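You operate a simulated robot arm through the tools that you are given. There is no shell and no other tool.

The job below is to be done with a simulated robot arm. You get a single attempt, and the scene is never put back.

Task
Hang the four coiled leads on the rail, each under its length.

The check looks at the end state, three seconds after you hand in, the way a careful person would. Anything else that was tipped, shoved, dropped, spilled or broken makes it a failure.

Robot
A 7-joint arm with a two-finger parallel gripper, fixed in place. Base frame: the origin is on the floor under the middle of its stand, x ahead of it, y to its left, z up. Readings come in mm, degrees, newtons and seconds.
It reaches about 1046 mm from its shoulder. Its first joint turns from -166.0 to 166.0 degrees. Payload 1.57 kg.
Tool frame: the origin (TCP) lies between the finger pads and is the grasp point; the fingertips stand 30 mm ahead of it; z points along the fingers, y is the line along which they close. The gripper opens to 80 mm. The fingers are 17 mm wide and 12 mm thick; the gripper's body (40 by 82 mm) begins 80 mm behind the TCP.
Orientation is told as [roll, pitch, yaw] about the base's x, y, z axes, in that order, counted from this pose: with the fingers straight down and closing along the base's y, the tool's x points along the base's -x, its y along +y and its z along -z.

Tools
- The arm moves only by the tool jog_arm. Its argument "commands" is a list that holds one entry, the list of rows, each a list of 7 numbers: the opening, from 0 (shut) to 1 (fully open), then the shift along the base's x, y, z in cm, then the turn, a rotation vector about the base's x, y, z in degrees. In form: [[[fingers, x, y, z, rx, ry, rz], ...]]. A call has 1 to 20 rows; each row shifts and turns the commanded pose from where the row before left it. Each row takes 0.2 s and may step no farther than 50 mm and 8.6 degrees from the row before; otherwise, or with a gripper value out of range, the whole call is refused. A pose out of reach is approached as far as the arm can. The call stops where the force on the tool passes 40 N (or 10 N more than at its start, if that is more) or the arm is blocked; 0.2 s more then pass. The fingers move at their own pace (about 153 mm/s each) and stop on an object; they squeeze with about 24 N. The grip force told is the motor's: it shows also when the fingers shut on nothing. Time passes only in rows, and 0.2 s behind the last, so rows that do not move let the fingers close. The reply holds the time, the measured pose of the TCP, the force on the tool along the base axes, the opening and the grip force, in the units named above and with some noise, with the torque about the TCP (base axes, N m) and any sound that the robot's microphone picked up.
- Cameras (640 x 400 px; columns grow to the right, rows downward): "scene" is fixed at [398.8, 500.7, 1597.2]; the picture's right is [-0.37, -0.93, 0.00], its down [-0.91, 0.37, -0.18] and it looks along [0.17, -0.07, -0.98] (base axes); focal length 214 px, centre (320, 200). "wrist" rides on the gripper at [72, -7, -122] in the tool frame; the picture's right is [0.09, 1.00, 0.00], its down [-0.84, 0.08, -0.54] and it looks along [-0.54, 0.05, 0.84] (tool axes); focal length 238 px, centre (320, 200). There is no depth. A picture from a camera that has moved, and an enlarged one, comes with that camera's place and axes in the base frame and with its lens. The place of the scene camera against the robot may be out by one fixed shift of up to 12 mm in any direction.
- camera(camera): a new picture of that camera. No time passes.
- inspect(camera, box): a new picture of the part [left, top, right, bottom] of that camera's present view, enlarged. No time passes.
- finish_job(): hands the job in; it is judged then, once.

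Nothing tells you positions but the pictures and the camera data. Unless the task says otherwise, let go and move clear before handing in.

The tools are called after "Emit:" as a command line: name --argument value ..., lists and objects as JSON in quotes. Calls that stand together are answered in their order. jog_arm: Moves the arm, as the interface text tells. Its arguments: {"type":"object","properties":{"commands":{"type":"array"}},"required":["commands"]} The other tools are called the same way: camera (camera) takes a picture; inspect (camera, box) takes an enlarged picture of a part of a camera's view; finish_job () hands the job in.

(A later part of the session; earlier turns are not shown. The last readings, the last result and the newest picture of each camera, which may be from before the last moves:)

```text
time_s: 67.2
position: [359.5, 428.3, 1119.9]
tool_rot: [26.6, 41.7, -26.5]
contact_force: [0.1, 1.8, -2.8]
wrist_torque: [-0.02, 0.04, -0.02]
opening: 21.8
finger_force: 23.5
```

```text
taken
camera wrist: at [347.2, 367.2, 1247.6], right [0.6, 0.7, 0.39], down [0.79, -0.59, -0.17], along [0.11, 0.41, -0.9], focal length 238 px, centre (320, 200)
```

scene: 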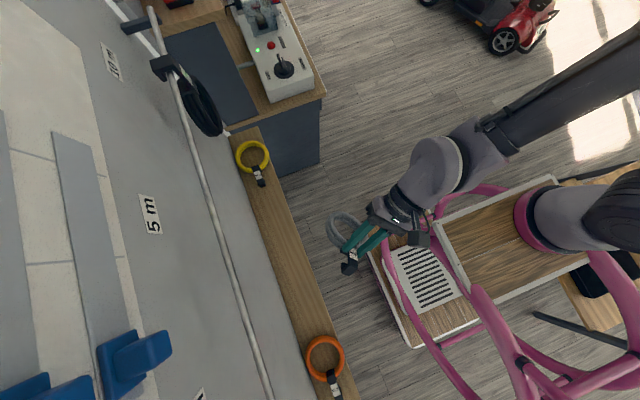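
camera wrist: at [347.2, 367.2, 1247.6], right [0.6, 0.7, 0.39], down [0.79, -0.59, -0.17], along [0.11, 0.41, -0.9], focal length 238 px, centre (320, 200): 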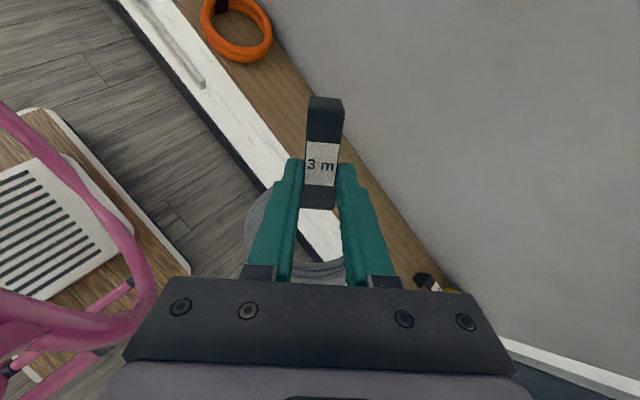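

Continuing the turn to reach x≈268, z≈1293.

Emit:
jog_arm --commands '[[[0.1, -1.3, 0, 2.3, 4.94, 4.94, -4.94], [0.1, -1.3, 0, 2.3, 4.94, 4.94, -4.94], [0.1, -1.3, 0, 2.3, 4.94, 4.94, -4.94], [0.1, -1.3, 0, 2.3, 4.94, 4.94, -4.94], [0.1, -1.3, 0, 2.3, 4.94, 4.94, -4.94], [0.1, -1.3, 0, 2.3, 4.94, 4.94, -4.94], [0.1, -1.3, 0, 2.3, 4.94, 4.94, -4.94], [0.1, 0, 0, 1.2, 0, 0, 0], [0.1, 0, 0, 0, 0, 0, 0]]]'

Emit:
camera --camera "scene"

Emit:
camera --camera "wrist"

Emit:
inspect --camera "wrist" --box '[220, 40, 420, 165]'

```text
time_s: 69.2
position: [268.5, 427.8, 1292.1]
tool_rot: [36.0, 89.9, -53.9]
contact_force: [-1.0, 0.4, -3.9]
wrist_torque: [-0.09, 0.03, 0.01]
opening: 21.5
finger_force: 23.7
```

```text
taken
```

scene: 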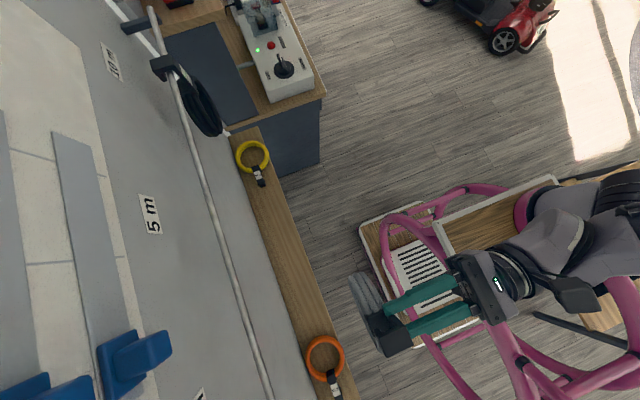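

```text
taken
camera wrist: at [262.6, 306.1, 1363.9], right [1.0, 0.0, 0.09], down [0.08, -0.54, -0.84], along [0.05, 0.84, -0.54], focal length 238 px, centre (320, 200)
```

wrist: 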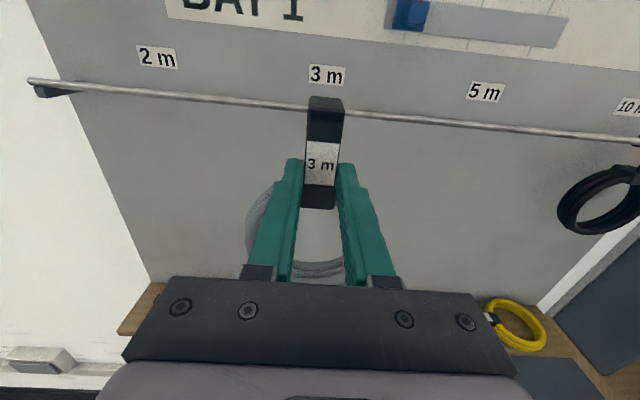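

```text
3.20 times, centred on (320, 102) of wrist
camera zoom: at [262.6, 306.1, 1363.9], right [1.0, 0.0, 0.09], down [0.08, -0.54, -0.84], along [0.05, 0.84, -0.54], focal length 763 px, centre (320, 512)
```

zoom: 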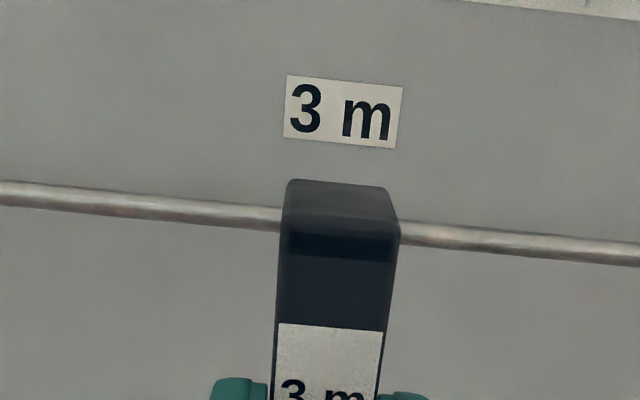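

Labels refine to x≈735, 504, 274, 44 (230 mm apart). I'll align to x=274 and advance to just short of the rail.

Emit:
jog_arm --commands '[[[0.1, 0.55, 3, 0.1, 0, 0, 0], [0.1, 0, 4, 0, 0, 0, 0], [0.1, 0, 4, 0, 0, 0, 0], [0.1, 0, 1.2, 0, 0, 0, 0], [0.1, 0, 1, 0, 0, 0, 0], [0.1, 0, 1, 0, 0, 0, 0], [0.1, 0, 1, 0, 0, 0, 0], [0.1, 0, 0, 0, 0, 0, 0]]]'

Emit:
inspect --camera "wrist" --box '[220, 80, 420, 205]'

Emit:
camera --camera "scene"

```text
time_s: 71.0
position: [273.7, 580.5, 1293.9]
tool_rot: [42.4, 89.7, -47.5]
contact_force: [0.3, 0.5, -3.5]
wrist_torque: [-0.1, 0.02, -0.01]
opening: 21.3
finger_force: 24.0
```

```text
3.20 times, centred on (320, 142) of wrist
camera zoom: at [266.7, 458.8, 1365.8], right [1.0, 0.0, 0.09], down [0.08, -0.54, -0.84], along [0.05, 0.84, -0.54], focal length 763 px, centre (320, 384)
```

zoom: 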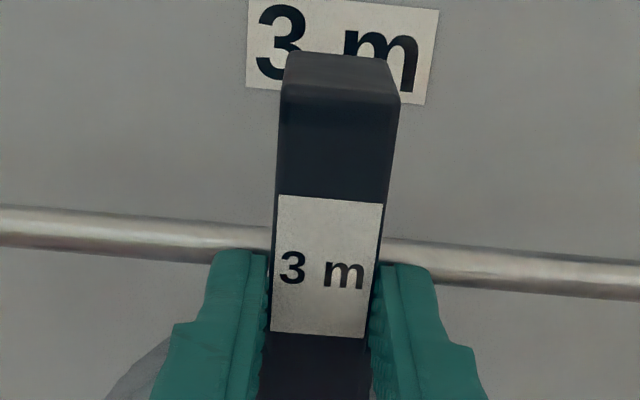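

```text
taken
```

scene: 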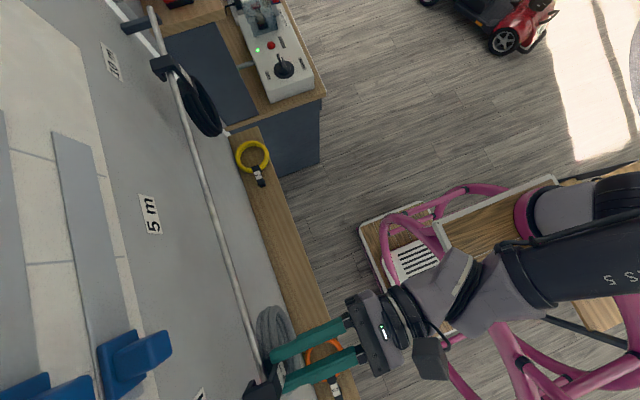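

Same relative geometry as before. Creeping forward to about y=586 and viewing from the scene camera.

Emit:
jog_arm --commands '[[[0.1, 0, 0.3, 0, 0, 0, 0], [0.1, 0, 0.3, 0, 0, 0, 0], [0.1, 0, 0, 0, 0, 0, 0]]]'

Emit:
inspect --camera "scene" --box '[220, 325, 340, 400]'

```text
time_s: 71.8
position: [273.3, 584.8, 1294.2]
tool_rot: [38.6, 89.8, -51.3]
contact_force: [-1.0, -0.3, -2.9]
wrist_torque: [-0.12, -0.01, 0.03]
opening: 21.8
finger_force: 24.4
```

```text
5.33 times, centred on (280, 362) of scene
camera zoom: at [398.8, 500.7, 1597.2], right [-0.37, -0.93, 0.0], down [-0.91, 0.37, -0.18], along [0.17, -0.07, -0.98], focal length 1144 px, centre (533, -667)
```

zoom: 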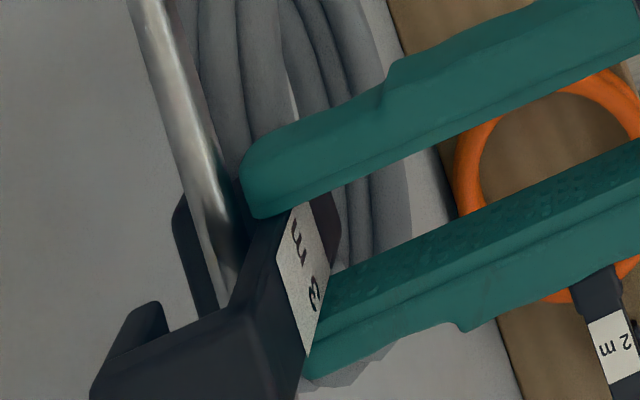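

The lip is clearly behind the rail and the strap in front. A further 1.5 mm, then lowering.

Emit:
jog_arm --commands '[[[0.1, 0, 0.15, 0, 0, 0, 0], [0.1, 0, 0, -0.2, 0, 0, 0], [0.1, 0, 0, -0.25, 0, 0, 0], [0.1, 0, 0, -0.25, 0, 0, 0], [0.1, 0, 0, -0.2, 0, 0, 0], [0.1, 0, 0, 0, 0, 0, 0]]]'

Emit:
inspect --camera "scene" --box '[220, 325, 340, 400]'

```text
time_s: 73.2
position: [273.2, 587.2, 1284.8]
tool_rot: [35.2, 89.8, -54.7]
contact_force: [0.6, -0.2, -2.2]
wrist_torque: [-0.16, 0.01, -0.02]
opening: 21.8
finger_force: 24.4
```

```text
5.33 times, centred on (280, 362) of scene
camera zoom: at [398.8, 500.7, 1597.2], right [-0.37, -0.93, 0.0], down [-0.91, 0.37, -0.18], along [0.17, -0.07, -0.98], focal length 1144 px, centre (533, -667)
```

zoom: 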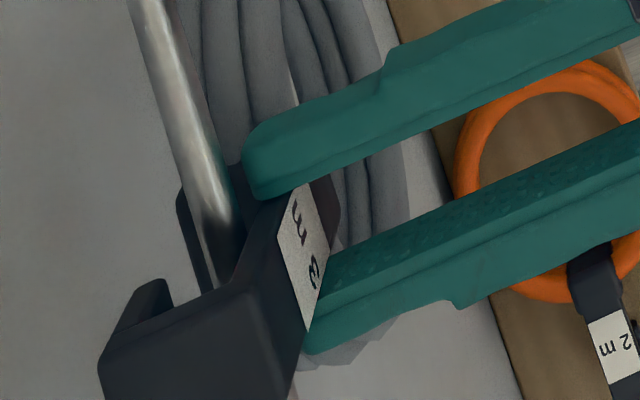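

No contact; lowering further toward seating.

Emit:
jog_arm --commands '[[[0.1, 0, 0, -0.25, 0, 0, 0], [0.1, 0, 0, -0.25, 0, 0, 0], [0.1, 0, 0, -0.25, 0, 0, 0], [0.1, 0, 0, -0.25, 0, 0, 0], [0.1, 0, 0, -0.25, 0, 0, 0], [0.1, 0, 0, -0.1, 0, 0, 0], [0.1, 0, 0, 0, 0, 0, 0]]]'

Emit:
jog_arm --commands '[[[0.1, 0, 0, -0.1, 0, 0, 0], [0.1, 0, 0, -0.1, 0, 0, 0], [0.1, 0, 0, 0, 0, 0, 0]]]'

Emit:
inspect --camera "scene" --box '[220, 325, 340, 400]'

```text
time_s: 74.8
position: [274.1, 587.4, 1271.2]
tool_rot: [39.5, 89.8, -50.4]
contact_force: [0.3, -0.1, -3.6]
wrist_torque: [-0.14, -0.01, -0.01]
opening: 21.8
finger_force: 23.6
```

```text
time_s: 75.6
position: [274.6, 587.5, 1269.0]
tool_rot: [38.6, 89.8, -51.3]
contact_force: [-0.6, 1.2, -2.8]
wrist_torque: [-0.17, 0.01, -0.04]
opening: 22.0
finger_force: 24.0
```

```text
5.33 times, centred on (280, 362) of scene
camera zoom: at [398.8, 500.7, 1597.2], right [-0.37, -0.93, 0.0], down [-0.91, 0.37, -0.18], along [0.17, -0.07, -0.98], focal length 1144 px, centre (533, -667)
```

zoom: 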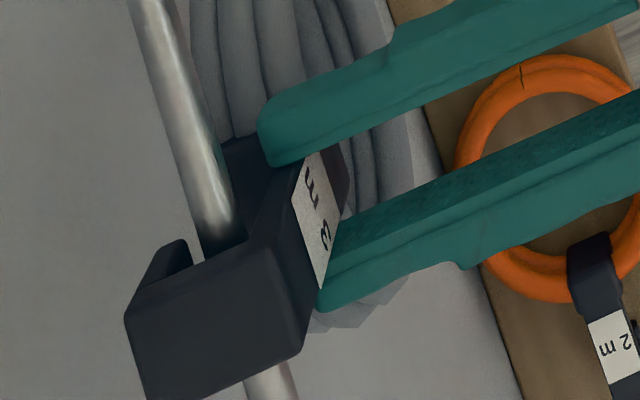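

Rail is inside the hook. Lowering in 1 mm steps until it rests.

Emit:
jog_arm --commands '[[[0.1, 0, 0, -0.1, 0, 0, 0], [0.1, 0, 0, -0.1, 0, 0, 0], [0.1, 0, 0, 0, 0, 0, 0]]]'

Emit:
jog_arm --commands '[[[0.1, 0, 0, -0.1, 0, 0, 0], [0.1, 0, 0, -0.05, 0, 0, 0], [0.1, 0, 0, 0, 0, 0, 0]]]'

```text
time_s: 76.4
position: [273.6, 587.4, 1266.6]
tool_rot: [36.9, 89.8, -52.9]
contact_force: [-0.6, -0.3, -3.6]
wrist_torque: [-0.1, 0.0, 0.02]
opening: 21.6
finger_force: 23.5
```

```text
time_s: 77.2
position: [274.3, 587.2, 1266.2]
tool_rot: [55.3, 89.8, -34.6]
contact_force: [0.9, 1.3, 1.8]
wrist_torque: [-0.01, 0.05, -0.04]
opening: 21.8
finger_force: 23.9
```

Contact begins (force reversed). The hook rests on the rail; releasing and backing out.

Emit:
jog_arm --commands '[[[0.1, 0, 0, -0.03, 0, 0, 0], [0.4, 0, 0, 0, 0, 0, 0], [0.5, 0, 0, 0, 0, 0, 0], [0.55, 0, 0, 0, 0, 0, 0]]]'

Emit:
inspect --camera "scene" --box '[220, 325, 340, 400]'

Emit:
inspect --camera "wrist" --box '[220, 80, 420, 205]'

```text
time_s: 78.2
position: [274.8, 588.3, 1266.2]
tool_rot: [41.7, 89.9, -48.1]
contact_force: [0.0, -0.1, -0.5]
wrist_torque: [-0.01, 0.0, 0.0]
opening: 44.0
finger_force: 0.0
```

```text
5.33 times, centred on (280, 362) of scene
camera zoom: at [398.8, 500.7, 1597.2], right [-0.37, -0.93, 0.0], down [-0.91, 0.37, -0.18], along [0.17, -0.07, -0.98], focal length 1144 px, centre (533, -667)
```

zoom: 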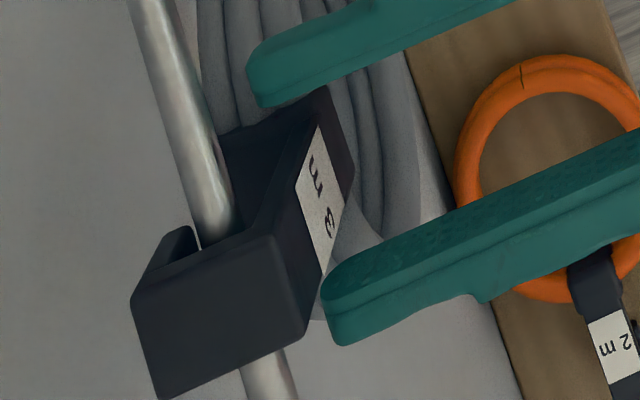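

```text
3.20 times, centred on (320, 142) of wrist
camera zoom: at [267.4, 466.2, 1337.6], right [1.0, 0.0, 0.09], down [0.08, -0.54, -0.84], along [0.05, 0.84, -0.54], focal length 763 px, centre (320, 384)
```

zoom: 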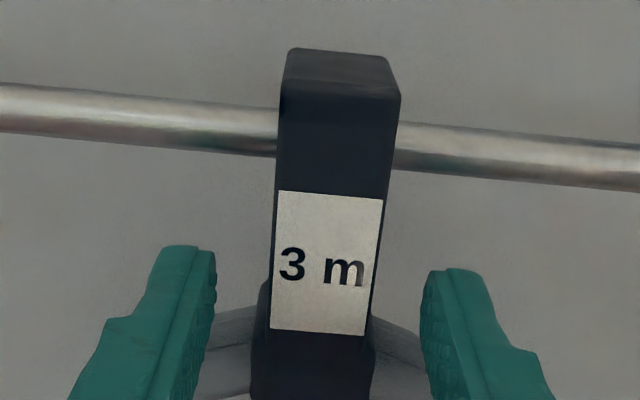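

The 3 m lead hangs well. Retracting; the yellow lead's spot is near the hung 10 m lead, so I'll grasp it with the hand tilted 20° toward −x so the wrist stays clear.

Emit:
jog_arm --commands '[[[0.6, 0, -0.5, 0, 0, 0, 0], [0.6, 0, -1.5, 0, 0, 0, 0], [0.6, 0, -3, 0, 0, 0, 0], [0.6, 0, -4, 0, 0, 0, 0], [0.6, 0, -4, 0, 0, 0, 0], [0.6, 0, -3, 0, 0, 0, 0], [0.6, 0, 0, 0, 0, 0, 0]]]'

Emit:
camera --camera "wrist"

Emit:
camera --camera "scene"

```text
time_s: 79.8
position: [277.0, 430.3, 1267.8]
tool_rot: [39.9, 89.8, -50.0]
contact_force: [0.5, -0.4, -0.2]
wrist_torque: [0.02, -0.04, -0.01]
opening: 48.0
finger_force: 0.0
out of reach, approached as far as the arm can: row 6
```

```text
taken
camera wrist: at [269.5, 310.2, 1340.1], right [1.0, 0.0, 0.09], down [0.08, -0.54, -0.84], along [0.05, 0.84, -0.54], focal length 238 px, centre (320, 200)
```

wrist: 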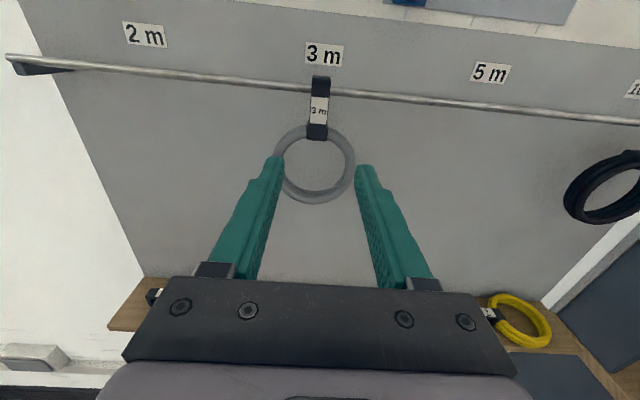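

```text
taken
```

scene: 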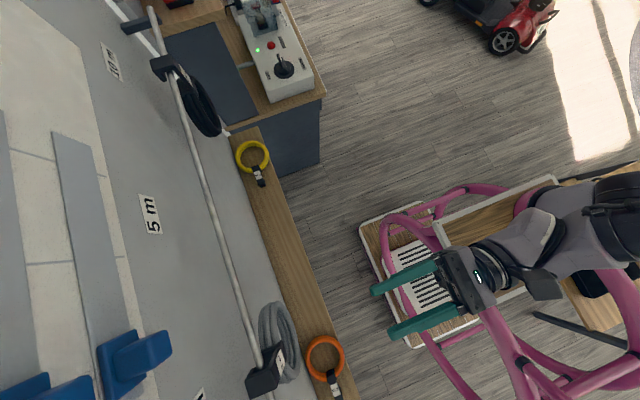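

Both hang nicely. Moving along x and turning the fingers down toward the yellow lead.

Emit:
jog_arm --commands '[[[0.7, 3, 0, 0, 0, 0, 0], [0.7, 3, 0, 0, 0, 0, 0], [0.7, 3, 0, -1, 0, 0, 0], [0.7, 2.2, 0, -2, -4.94, -4.94, 4.94], [0.7, 2.2, 0, -2, -4.94, -4.94, 4.94], [0.7, 2.2, 0, -2, -4.94, -4.94, 4.94], [0.7, 2.2, 0, -2, -4.94, -4.94, 4.94], [0.7, 2.2, 0, -2, -4.94, -4.94, 4.94], [0.7, 2.2, 0, -2, -4.94, -4.94, 4.94], [0.7, 2.2, 0, -2, -4.94, -4.94, 4.94], [0.7, 2.2, 0, -2, -4.94, -4.94, 4.94], [0.7, 2.2, 0, -2, -4.94, -4.94, 4.94], [0.7, 2.2, 0, -2, -4.94, -4.94, 4.94], [0.7, 2.2, 0, -2, -4.94, -4.94, 4.94], [0.7, 2.2, 0, -1.5, -4.94, -4.94, 4.94], [0.7, 2.2, 0, -1, -4.94, -4.94, 4.94], [0.7, 2, 0, 0, -4.94, -4.94, 4.94], [0.7, 0, 0, 0, 0, 0, 0]]]'

Emit:
camera --camera "wrist"

Emit:
camera --camera "scene"

```text
time_s: 83.6
position: [670.6, 430.3, 1010.1]
tool_rot: [-0.1, -0.1, 0.0]
contact_force: [0.5, 0.0, 1.0]
wrist_torque: [0.0, 0.0, 0.02]
opening: 55.9
finger_force: 0.0
```

```text
taken
camera wrist: at [598.2, 425.1, 1132.6], right [-0.09, 1.0, 0.0], down [0.84, 0.08, 0.54], along [0.54, 0.05, -0.84], focal length 238 px, centre (320, 200)
```

wrist: 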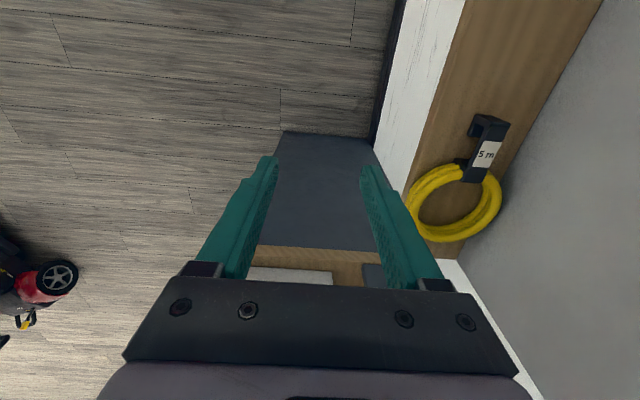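

```text
taken
```

scene: 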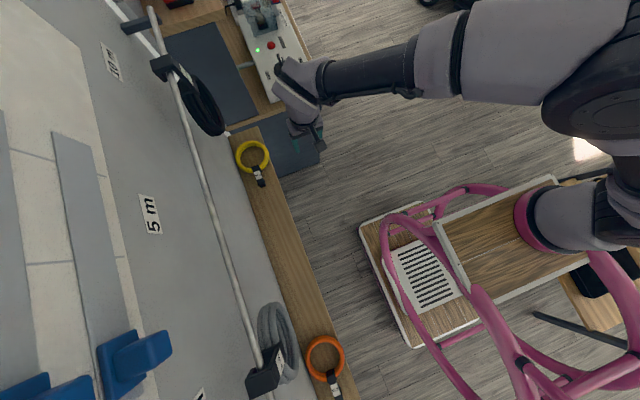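

Measuring the yellow strap from here.

Emit:
inspect --camera "wrist" --box '[400, 90, 560, 190]'

```text
4.00 times, centred on (480, 140) of wrist
camera zoom: at [598.2, 425.1, 1132.6], right [-0.09, 1.0, 0.0], down [0.84, 0.08, 0.54], along [0.54, 0.05, -0.84], focal length 953 px, centre (-320, 440)
```

zoom: 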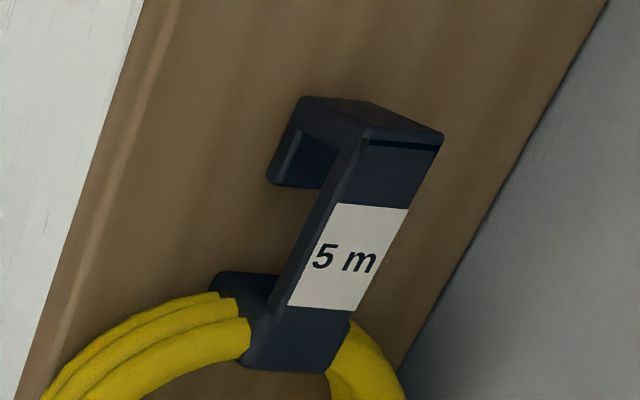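

Yellow label spans x≈665–695, centre y≈617.8. Tilting the hand 20° and sliding in low.

Emit:
jog_arm --commands '[[[0.7, 0.3, 0, 0, 0, -6.67, 0], [0.7, 0.3, 0, 0, 0, -6.67, 0], [0.7, 0.2, 1, -1, 0, -6.66, 0], [0.7, 0, 3, -2, 0, 0, 0], [0.7, 0, 3, -2, 0, 0, 0], [0.7, 0, 3, -0.5, 0, 0, 0], [0.7, 0, 0, 0, 0, 0, 0]]]'

Emit:
camera --camera "wrist"

Emit:
camera --camera "scene"

```text
time_s: 85.2
position: [679.4, 532.1, 957.0]
tool_rot: [0.0, -20.0, 0.0]
contact_force: [0.4, 0.2, 0.0]
wrist_torque: [-0.02, -0.03, 0.01]
opening: 55.9
finger_force: 0.1
```

```text
taken
camera wrist: at [569.3, 527.0, 1047.2], right [-0.09, 1.0, -0.03], down [0.6, 0.08, 0.8], along [0.79, 0.05, -0.61], focal length 238 px, centre (320, 200)
```

wrist: 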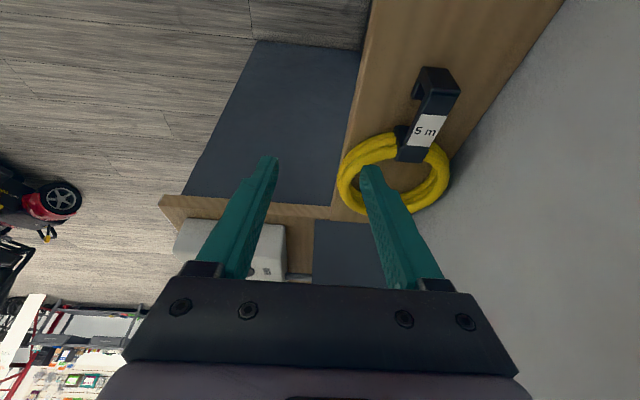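

```text
taken
```

scene: 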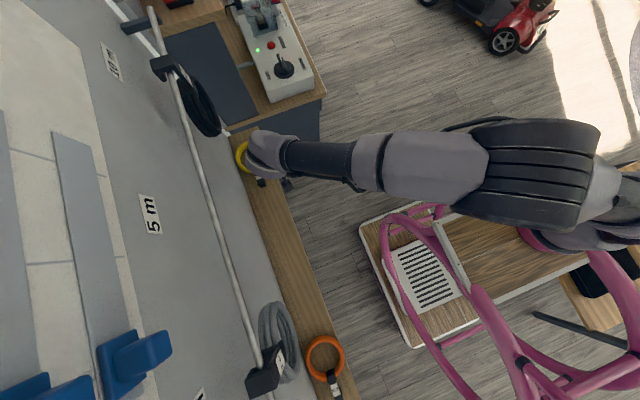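

The wrist stays clear of the hung 10 m lead by about 20 mm in x. Lowering slightly and sliding over the strap.

Emit:
jog_arm --commands '[[[0.7, 0, 1, -1.5, 0, 0, 0], [0.7, 0, 2, -0.5, 0, 0, 0], [0.7, 0, 2, 0, 0, 0, 0], [0.7, 0, 2, 0, 0, 0, 0], [0.7, 0, 1.55, 0, 0, 0, 0], [0.7, 0, 0, 0, 0, 0, 0]]]'

Emit:
inspect --camera "wrist" --box '[220, 50, 420, 175]'

Emit:
camera --camera "scene"

```text
time_s: 86.6
position: [679.5, 616.7, 935.8]
tool_rot: [0.0, -20.1, -0.1]
contact_force: [0.3, -0.4, -0.8]
wrist_torque: [-0.01, -0.03, 0.01]
opening: 56.1
finger_force: 0.0
```

```text
3.20 times, centred on (320, 112) of wrist
camera zoom: at [569.2, 611.8, 1026.9], right [-0.09, 1.0, -0.03], down [0.6, 0.08, 0.8], along [0.79, 0.05, -0.61], focal length 763 px, centre (320, 480)
```

zoom: 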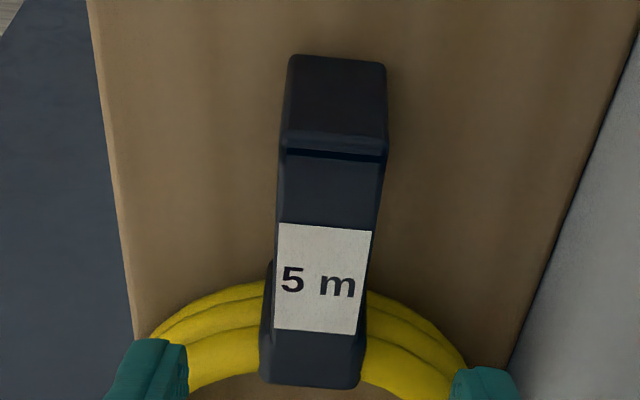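

```text
taken
```

scene: 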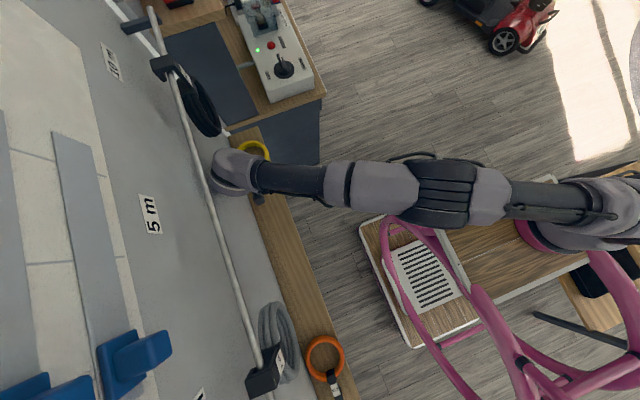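

Aligned (label x≈666–696, y≈617; TCP x=679.5). Descending to z≈904.

Emit:
jog_arm --commands '[[[0.7, 0, 0, -1.5, 0, 0, 0], [0.7, 0, 0, -1.5, 0, 0, 0], [0.7, 0, 0, 0, 0, 0, 0]]]'

Emit:
inspect --camera "wrist" --box '[220, 50, 420, 175]'

Emit:
inspect --camera "scene" --box '[150, 40, 310, 240]'

```text
time_s: 87.4
position: [680.0, 615.3, 904.3]
tool_rot: [-0.1, -20.1, 0.0]
contact_force: [1.4, 0.5, 0.3]
wrist_torque: [-0.01, 0.02, 0.0]
opening: 56.1
finger_force: 0.0
```

```text
3.20 times, centred on (320, 112) of wrist
camera zoom: at [570.3, 610.6, 995.8], right [-0.09, 1.0, -0.03], down [0.6, 0.08, 0.8], along [0.79, 0.05, -0.61], focal length 763 px, centre (320, 480)
```

zoom: 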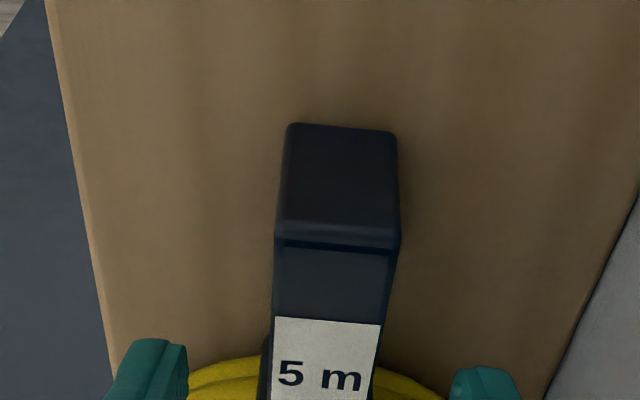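

```text
2.00 times, centred on (230, 140) of scene
camera zoom: at [398.8, 500.7, 1597.2], right [-0.37, -0.93, 0.0], down [-0.91, 0.37, -0.18], along [0.17, -0.07, -0.98], focal length 429 px, centre (500, 320)
```

zoom: 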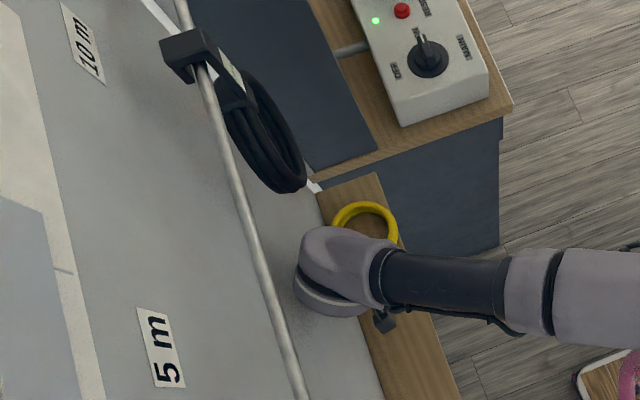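

Aligned. Lowering 1 mm, closing and lifting gently.

Emit:
jog_arm --commands '[[[0.7, 0, 0, -0.1, 0, 0, 0], [0.7, 0, 0, 0, 0, 0, 0], [0.15, 0, 0, 0, 0, 0, 0], [0.1, 0, 0, 0, 0, 0, 0], [0.1, 0, 0, 0, 0, 0, 0], [0.1, 0, 0, 0.5, 0, 0, 0], [0.1, 0, 0, 0.8, 0, 0, 0], [0.1, 0, 0, 1, 0, 0, 0], [0.1, 0, 0, 0, 0, 0, 0]]]'

Emit:
inspect --camera "wrist" --box '[220, 80, 420, 205]'

```text
time_s: 89.4
position: [677.7, 617.1, 928.5]
tool_rot: [0.1, -20.0, 0.0]
contact_force: [0.4, 0.5, -3.2]
wrist_torque: [-0.02, 0.18, 0.02]
opening: 21.7
finger_force: 23.5
```

```text
3.20 times, centred on (320, 142) of wrist
camera zoom: at [569.1, 611.3, 1018.0], right [-0.09, 1.0, -0.03], down [0.6, 0.08, 0.8], along [0.79, 0.05, -0.61], focal length 763 px, centre (320, 384)
```

zoom: 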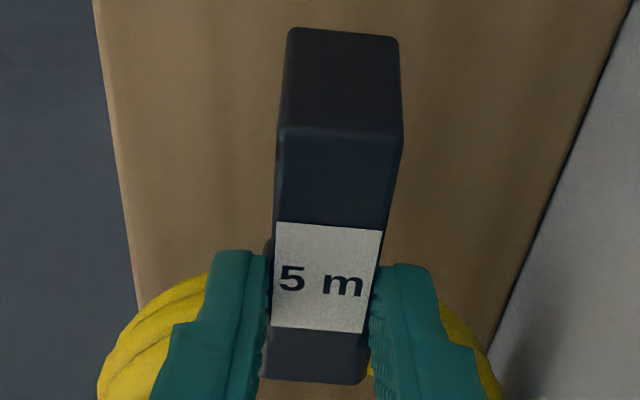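

Yellow lead held firmly. Pulling out toward the room, then turning while heading to the 5 m position (x≈504).

Emit:
jog_arm --commands '[[[0.1, 0, -1, 0.2, 0, 0, 0], [0.1, 0, -3, 0.3, 0, 0, 0], [0.1, 0, -4, 0, 0, 0, 0], [0.1, 0, -4, 0.5, 0, 0, 0], [0.1, 0, -4, 0.5, 0, 0, 0], [0.1, 0, -3, 1, 0, 0, 0], [0.1, -1, 0, 1.5, 4.94, 4.94, -4.94], [0.1, -1.3, 0, 2.4, 4.94, 4.94, -4.94], [0.1, -1.3, 0, 2.4, 4.94, 4.94, -4.94], [0.1, -1.3, 0, 2.4, 4.94, 4.94, -4.94], [0.1, -1.3, 0, 2.4, 4.94, 4.94, -4.94], [0.1, -1.3, 0, 2.4, 4.94, 4.94, -4.94], [0.1, -1.3, 0, 2.4, 4.94, 4.94, -4.94], [0.1, 0, 0, 0, 0, 0, 0]]]'

Emit:
camera --camera "wrist"

Emit:
camera --camera "scene"

```text
time_s: 92.4
position: [589.9, 425.5, 1113.0]
tool_rot: [21.3, 23.5, -36.3]
contact_force: [-0.4, 0.2, -2.9]
wrist_torque: [0.0, 0.09, 0.02]
opening: 21.6
finger_force: 23.7
```

```text
taken
camera wrist: at [542.0, 399.3, 1243.2], right [0.6, 0.71, 0.37], down [0.72, -0.68, 0.16], along [0.36, 0.17, -0.92], focal length 238 px, centre (320, 200)
```

wrist: 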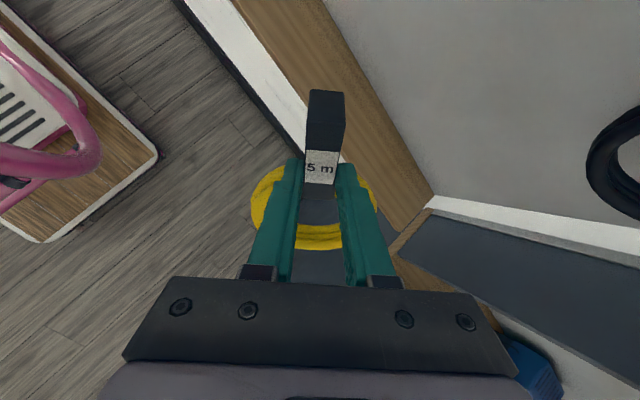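

```text
taken
```

scene: 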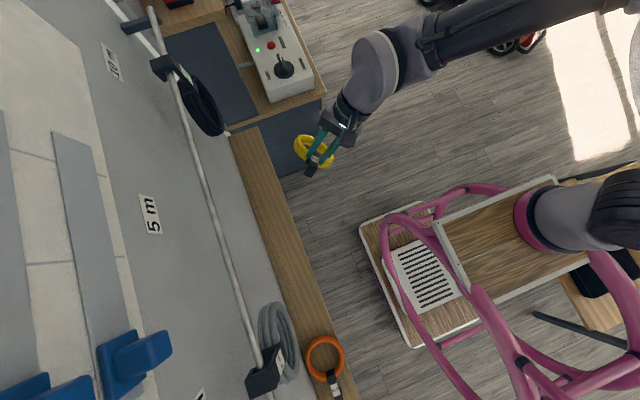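

Continuing to x≈504, z≈1305.

Emit:
jog_arm --commands '[[[0.1, -1.23, 0, 2.4, 4.94, 4.94, -4.94], [0.1, -1.23, 0, 2.4, 4.94, 4.94, -4.94], [0.1, -1.23, 0, 2.4, 4.94, 4.94, -4.94], [0.1, -1.23, 0, 2.4, 4.94, 4.94, -4.94], [0.1, -1.23, 0, 2.4, 4.94, 4.94, -4.94], [0.1, -1.23, 0, 2.4, 4.94, 4.94, -4.94], [0.1, -1.22, 0, 2.4, 4.94, 4.94, -4.94], [0.1, 0, 0, 1.2, 0, 0, 0], [0.1, 0, 2, 1.2, 0, 0, 0], [0.1, 0, 3, 0, 0, 0, 0], [0.1, 0, 0, 0, 0, 0, 0]]]'

Emit:
camera --camera "wrist"

Emit:
camera --camera "scene"

Emit:
inspect --camera "wrist" --box '[220, 0, 420, 125]'

```text
time_s: 94.8
position: [503.9, 476.4, 1304.1]
tool_rot: [0.4, 69.9, -89.6]
contact_force: [0.7, 0.3, -3.4]
wrist_torque: [-0.11, -0.01, -0.04]
opening: 21.7
finger_force: 24.1
```

```text
taken
camera wrist: at [496.6, 388.6, 1413.6], right [1.0, 0.03, 0.09], down [0.08, -0.8, -0.6], along [0.05, 0.6, -0.8], focal length 238 px, centre (320, 200)
```

wrist: 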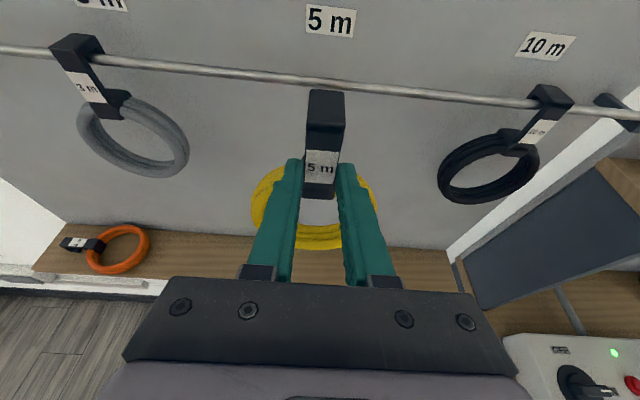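

```text
taken
```

scene: 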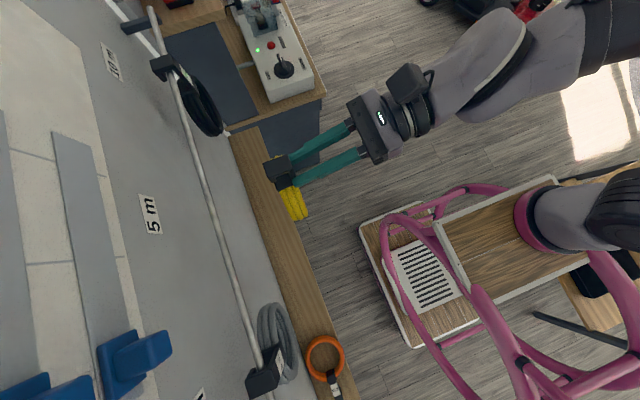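

```text
3.20 times, centred on (320, 62) of wrist
camera zoom: at [496.6, 388.6, 1413.6], right [1.0, 0.03, 0.09], down [0.08, -0.8, -0.6], along [0.05, 0.6, -0.8], focal length 763 px, centre (320, 640)
```

zoom: 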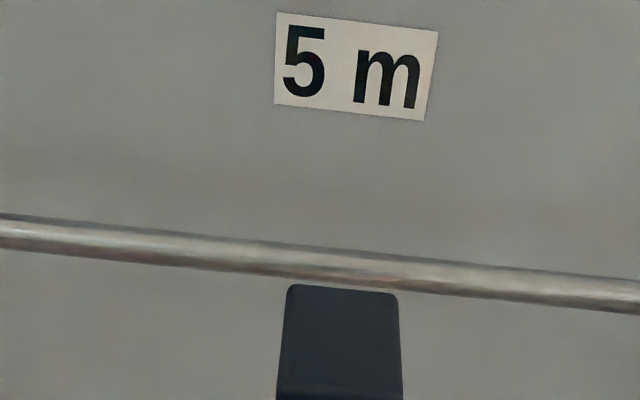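

Aligned with the 5 m label (x≈505). Advancing toward the rail at mouth height.

Emit:
jog_arm --commands '[[[0.1, 0.1, 3, -0.15, 0, 0, 0], [0.1, 0, 3, 0, 0, 0, 0], [0.1, 0, 1.5, 0, 0, 0, 0], [0.1, 0, 1, 0, 0, 0, 0], [0.1, 0, 1, 0, 0, 0, 0], [0.1, 0, 0.7, 0, 0, 0, 0], [0.1, 0, 0, 0, 0, 0, 0]]]'

Emit:
inspect --camera "scene" --box '[180, 170, 300, 245]'

Emit:
inspect --camera "wrist" --box '[220, 60, 420, 185]'

```text
time_s: 96.4
position: [506.0, 578.4, 1302.6]
tool_rot: [0.3, 69.9, -89.6]
contact_force: [0.8, 0.5, -3.4]
wrist_torque: [-0.09, -0.02, 0.01]
opening: 21.5
finger_force: 24.7
```

```text
5.33 times, centred on (240, 208) of scene
camera zoom: at [398.8, 500.7, 1597.2], right [-0.37, -0.93, 0.0], down [-0.91, 0.37, -0.18], along [0.17, -0.07, -0.98], focal length 1144 px, centre (747, 160)
```

zoom: 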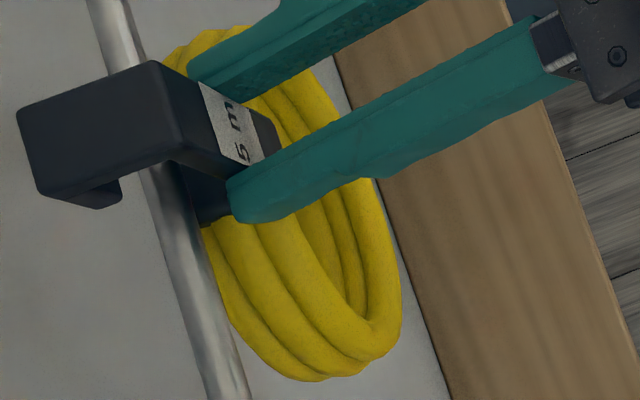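

```text
3.20 times, centred on (320, 122) of wrist
camera zoom: at [499.3, 489.7, 1412.9], right [1.0, 0.03, 0.09], down [0.08, -0.8, -0.6], along [0.05, 0.6, -0.8], focal length 763 px, centre (320, 448)
```

zoom: 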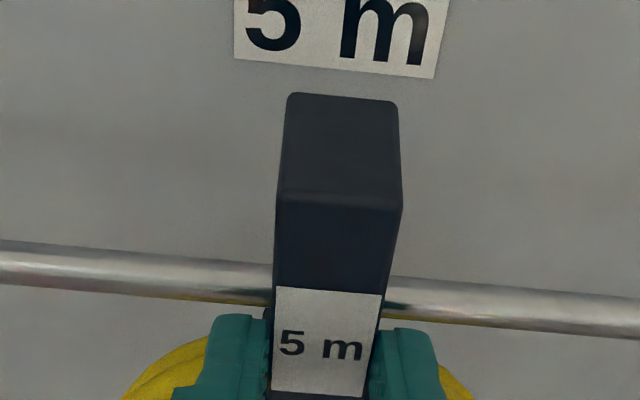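

No contact and the lip is passing behind the rail. Advancing another 6 mm.

Emit:
jog_arm --commands '[[[0.1, 0, 0.3, 0, 0, 0, 0], [0.1, 0, 0.3, 0, 0, 0, 0], [0.1, 0, 0, 0, 0, 0, 0]]]'

Emit:
inspect --camera "scene" --box '[170, 175, 250, 225]'

```text
time_s: 97.2
position: [506.4, 584.9, 1302.7]
tool_rot: [0.2, 69.8, -89.6]
contact_force: [-0.8, -0.1, -3.0]
wrist_torque: [-0.15, -0.02, -0.02]
opening: 21.6
finger_force: 23.7
```

```text
8.00 times, centred on (210, 200) of scene
camera zoom: at [398.8, 500.7, 1597.2], right [-0.37, -0.93, 0.0], down [-0.91, 0.37, -0.18], along [0.17, -0.07, -0.98], focal length 1716 px, centre (1200, 200)
```

zoom: 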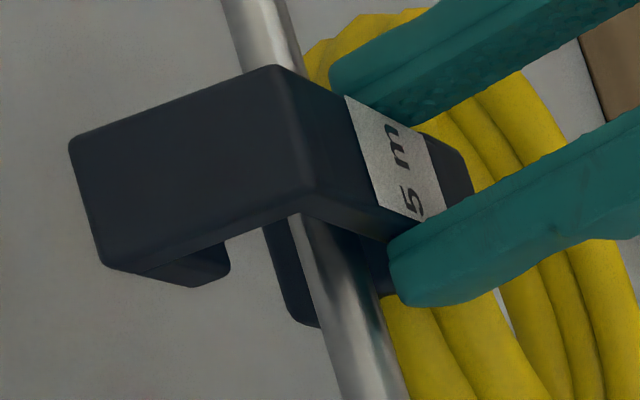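

Rail sits well inside the mouth. Lowering.

Emit:
jog_arm --commands '[[[0.1, 0, 0, -0.25, 0, 0, 0], [0.1, 0, 0, -0.25, 0, 0, 0], [0.1, 0, 0, -0.25, 0, 0, 0], [0.1, 0, 0, -0.25, 0, 0, 0], [0.1, 0, 0, -0.25, 0, 0, 0], [0.1, 0, 0, 0, 0, 0, 0]]]'

Emit:
inspect --camera "scene" --box '[170, 175, 250, 225]'

```text
time_s: 98.6
position: [505.7, 584.4, 1290.3]
tool_rot: [0.5, 69.9, -89.5]
contact_force: [0.3, 0.4, -4.0]
wrist_torque: [-0.12, 0.02, 0.03]
opening: 21.7
finger_force: 24.1
```

```text
8.00 times, centred on (210, 200) of scene
camera zoom: at [398.8, 500.7, 1597.2], right [-0.37, -0.93, 0.0], down [-0.91, 0.37, -0.18], along [0.17, -0.07, -0.98], focal length 1716 px, centre (1200, 200)
```

zoom: 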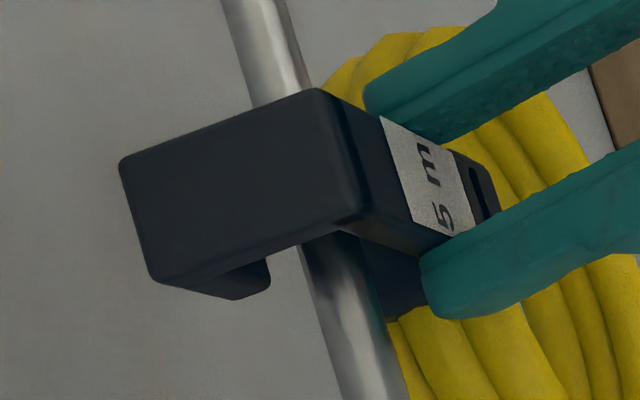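

No contact; continuing down to the seat.

Emit:
jog_arm --commands '[[[0.1, 0, 0, -0.25, 0, 0, 0], [0.1, 0, 0, -0.25, 0, 0, 0], [0.1, 0, 0, -0.25, 0, 0, 0], [0.1, 0, 0, -0.25, 0, 0, 0], [0.1, 0, 0, -0.15, 0, 0, 0], [0.1, 0, 0, 0, 0, 0, 0]]]'

Emit:
jog_arm --commands '[[[0.1, 0, 0, -0.1, 0, 0, 0], [0.1, 0, 0, -0.1, 0, 0, 0], [0.1, 0, 0, 0, 0, 0, 0]]]'

Emit:
inspect --camera "scene" --box '[170, 175, 250, 225]'

```text
time_s: 100.0
position: [506.1, 584.7, 1279.7]
tool_rot: [0.3, 69.8, -89.6]
contact_force: [0.1, 0.3, -2.3]
wrist_torque: [-0.11, -0.02, -0.02]
opening: 21.7
finger_force: 24.1
```

```text
time_s: 100.8
position: [506.3, 583.7, 1276.8]
tool_rot: [0.2, 69.9, -89.6]
contact_force: [0.5, 0.0, -2.4]
wrist_torque: [-0.08, 0.0, 0.0]
opening: 21.6
finger_force: 23.8
```

```text
8.00 times, centred on (210, 200) of scene
camera zoom: at [398.8, 500.7, 1597.2], right [-0.37, -0.93, 0.0], down [-0.91, 0.37, -0.18], along [0.17, -0.07, -0.98], focal length 1716 px, centre (1200, 200)
```

zoom: 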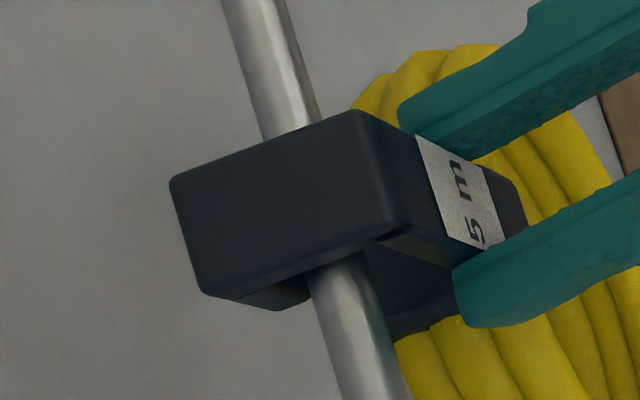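

Emit:
jog_arm --commands '[[[0.1, 0, 0, -0.1, 0, 0, 0], [0.1, 0, 0, -0.05, 0, 0, 0], [0.1, 0, 0, 0, 0, 0, 0]]]'

Emit:
jog_arm --commands '[[[0.1, 0, 0, -0.1, 0, 0, 0], [0.1, 0, 0, 0, 0, 0, 0]]]'

```text
time_s: 101.6
position: [506.1, 585.7, 1276.0]
tool_rot: [0.3, 69.9, -89.6]
contact_force: [0.0, 0.3, 0.7]
wrist_torque: [-0.03, 0.01, -0.02]
opening: 21.6
finger_force: 24.7
```

```text
time_s: 102.2
position: [505.8, 585.1, 1275.4]
tool_rot: [0.4, 70.0, -89.5]
contact_force: [0.2, -0.9, 9.7]
wrist_torque: [0.38, 0.06, -0.02]
opening: 21.8
finger_force: 23.6
```

The yellow hook is resting on the rail (9.7 N up). Relieving slightly, opening, and checking.

Emit:
jog_arm --commands '[[[0.1, 0, 0, 0.08, 0, 0, 0], [0.4, 0, 0, 0, 0, 0, 0], [0.5, 0, 0, 0, 0, 0, 0], [0.55, 0, 0, 0, 0, 0, 0]]]'

Emit:
inspect --camera "scene" --box '[170, 175, 290, 250]'

Emit:
inspect --camera "wrist" --box '[220, 60, 420, 185]'

```text
time_s: 103.2
position: [505.8, 586.1, 1274.8]
tool_rot: [0.3, 69.9, -89.6]
contact_force: [0.0, 0.0, 0.0]
wrist_torque: [-0.01, -0.04, -0.02]
opening: 43.9
finger_force: 0.1
```

```text
5.33 times, centred on (230, 212) of scene
camera zoom: at [398.8, 500.7, 1597.2], right [-0.37, -0.93, 0.0], down [-0.91, 0.37, -0.18], along [0.17, -0.07, -0.98], focal length 1144 px, centre (800, 133)
```

zoom: 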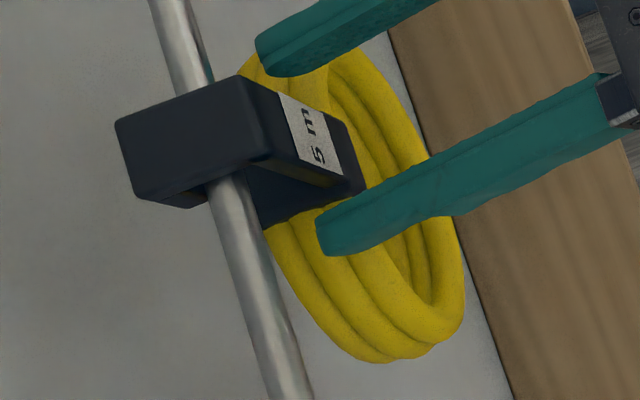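

```text
3.20 times, centred on (320, 122) of wrist
camera zoom: at [498.8, 496.1, 1385.0], right [1.0, 0.03, 0.09], down [0.08, -0.8, -0.6], along [0.05, 0.6, -0.8], focal length 763 px, centre (320, 448)
```

zoom: 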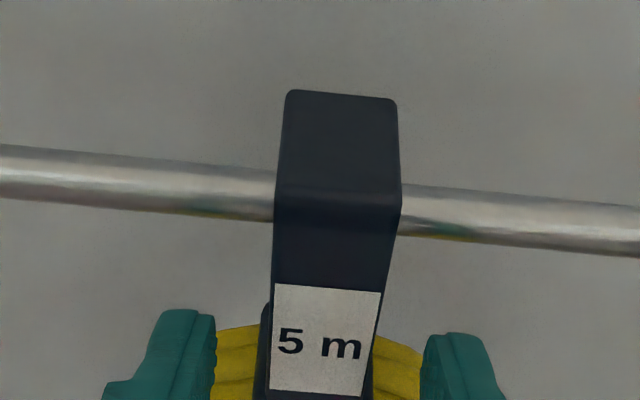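

It hangs freely. Backing out along the finger direction (up and out), away from the coil.

Emit:
jog_arm --commands '[[[0.55, 0, -0.5, 0.18, 0, 0, 0], [0.55, 0, -1.5, 0.5, 0, 0, 0], [0.55, 0, -2.5, 0.8, 0, 0, 0], [0.6, 0, -4, 0, 0, 0, 0], [0.6, 0, -4, 0, 0, 0, 0], [0.6, 0, -3, 0, 0, 0, 0], [0.6, 0, 0, 0, 0, 0, 0]]]'

Emit:
camera --camera "wrist"

Emit:
camera --camera "scene"

```text
time_s: 104.8
position: [507.9, 429.3, 1288.9]
tool_rot: [0.2, 69.9, -89.7]
contact_force: [-1.3, 0.1, -0.3]
wrist_torque: [-0.03, 0.02, 0.0]
opening: 47.9
finger_force: 0.1
```

```text
taken
camera wrist: at [500.8, 339.8, 1398.3], right [1.0, 0.03, 0.09], down [0.08, -0.8, -0.6], along [0.05, 0.6, -0.8], focal length 238 px, centre (320, 200)
```

wrist: 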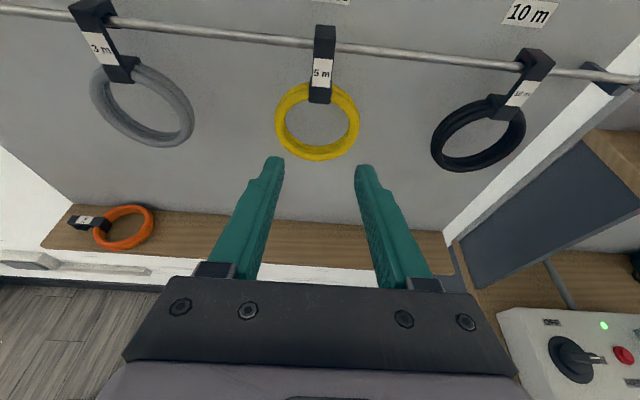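

```text
taken
```

scene: 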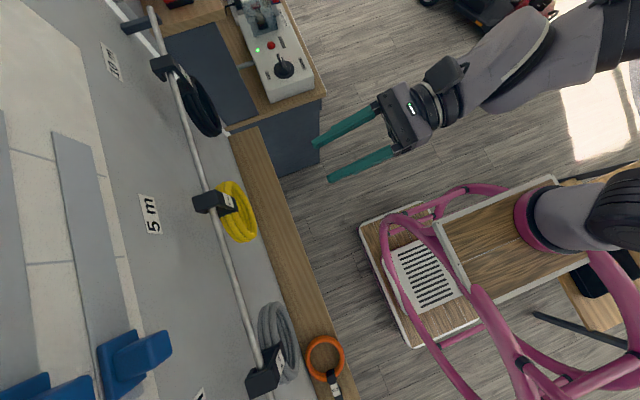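

Three are hung correctly. Before taking the orange lead, I'll test with the empty hand whether the 2 m hanging pose (x≈44) is reachable, staying well in front of the hung leads.

Emit:
jog_arm --commands '[[[0.6, -2, 3, 0.5, 0, 0, 0], [0.6, -3, 3, 0.5, 0, 0, 0], [0.6, -4, 2, 0.5, 0, 0, 0], [0.6, -4, 0, 0, 0, 0, 0], [0.6, -4, 0, 0, 0, 0, 0], [0.6, -4, 0, 0, 0, 0, 0], [0.6, -4, 0, 0, 0, 0, 0], [0.6, -4, 0, 0, 0, 0, 0], [0.6, -4, 0, 0, 0, 0, 0], [0.6, 0, 0, 0, 0, 0, 0]]]'

Emit:
camera --camera "scene"

```text
time_s: 107.2
position: [346.5, 499.2, 1303.5]
tool_rot: [0.3, 69.9, -106.2]
contact_force: [0.0, 0.8, 0.1]
wrist_torque: [-0.01, 0.02, 0.04]
opening: 48.0
finger_force: 0.1
stopped in row 10: the arm was blocked; the commanded pose is now the measured one
```

```text
taken
```

scene: 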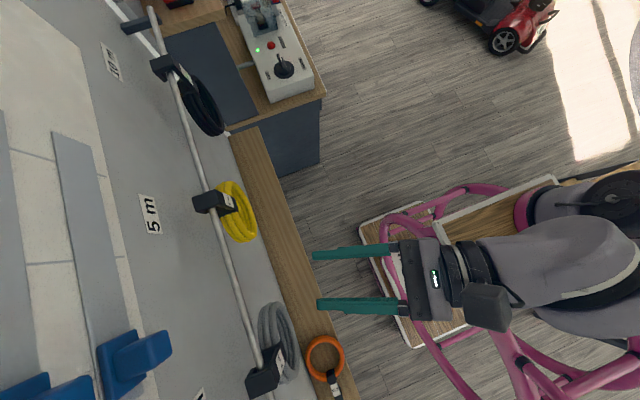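

The arm reached a joint limit there. Let me look at its posture before trying another way.

Emit:
inspect --camera "scene" --box '[400, 150, 640, 400]'

Emit:
camera --camera "wrist"

```text
1.60 times, centred on (520, 275) of scene
camera zoom: at [398.8, 500.7, 1597.2], right [-0.37, -0.93, 0.0], down [-0.91, 0.37, -0.18], along [0.17, -0.07, -0.98], focal length 343 px, centre (0, 80)
```

zoom: 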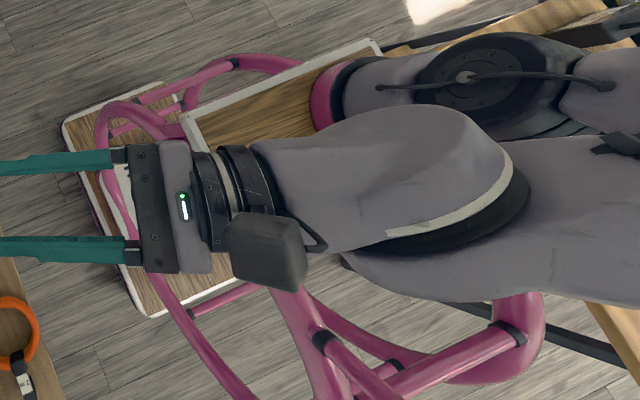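

```text
taken
camera wrist: at [315.5, 415.0, 1413.7], right [0.96, -0.25, 0.09], down [-0.15, -0.79, -0.6], along [0.22, 0.56, -0.8], focal length 238 px, centre (320, 200)
```

wrist: 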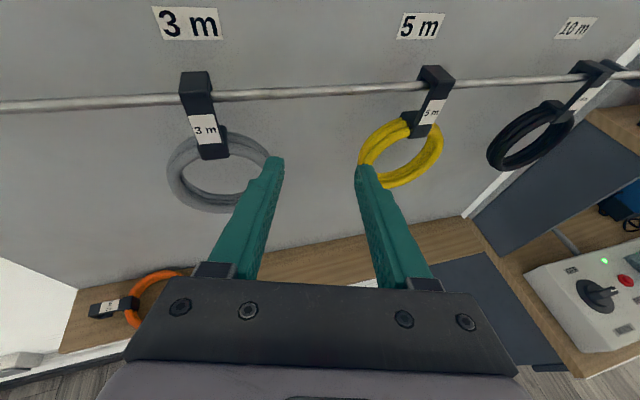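

The hand's posture hit a joint limit. I'll back off to the free region, restore the heading, and turn the fingers down again, to try a different path to that pose.

Emit:
jog_arm --commands '[[[0.6, 3, -1, 0, 0, 0, 4], [0.6, 3, -1, 0, 0, 0, 6.3], [0.6, 3, -1, 0, 0, 0, 6.3], [0.6, 3, 0, 0, 0, 0, 0], [0.6, 0, 0, 0, 0, 0, 0]]]'

Emit:
camera --camera "scene"

```text
time_s: 108.4
position: [464.8, 469.3, 1303.3]
tool_rot: [0.3, 69.9, -89.4]
contact_force: [-0.1, 0.1, 0.0]
wrist_torque: [0.01, 0.01, 0.02]
opening: 47.8
finger_force: 0.2
```

```text
taken
```

scene: 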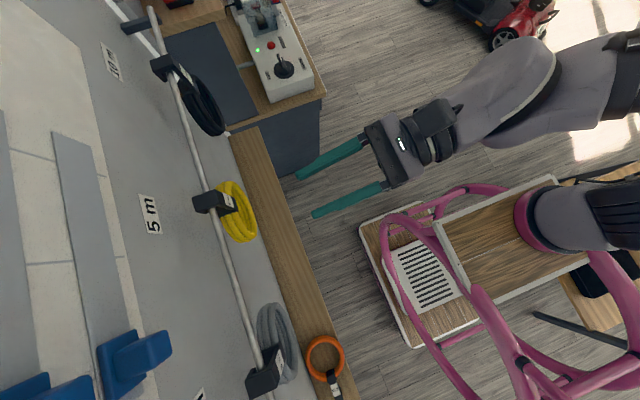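

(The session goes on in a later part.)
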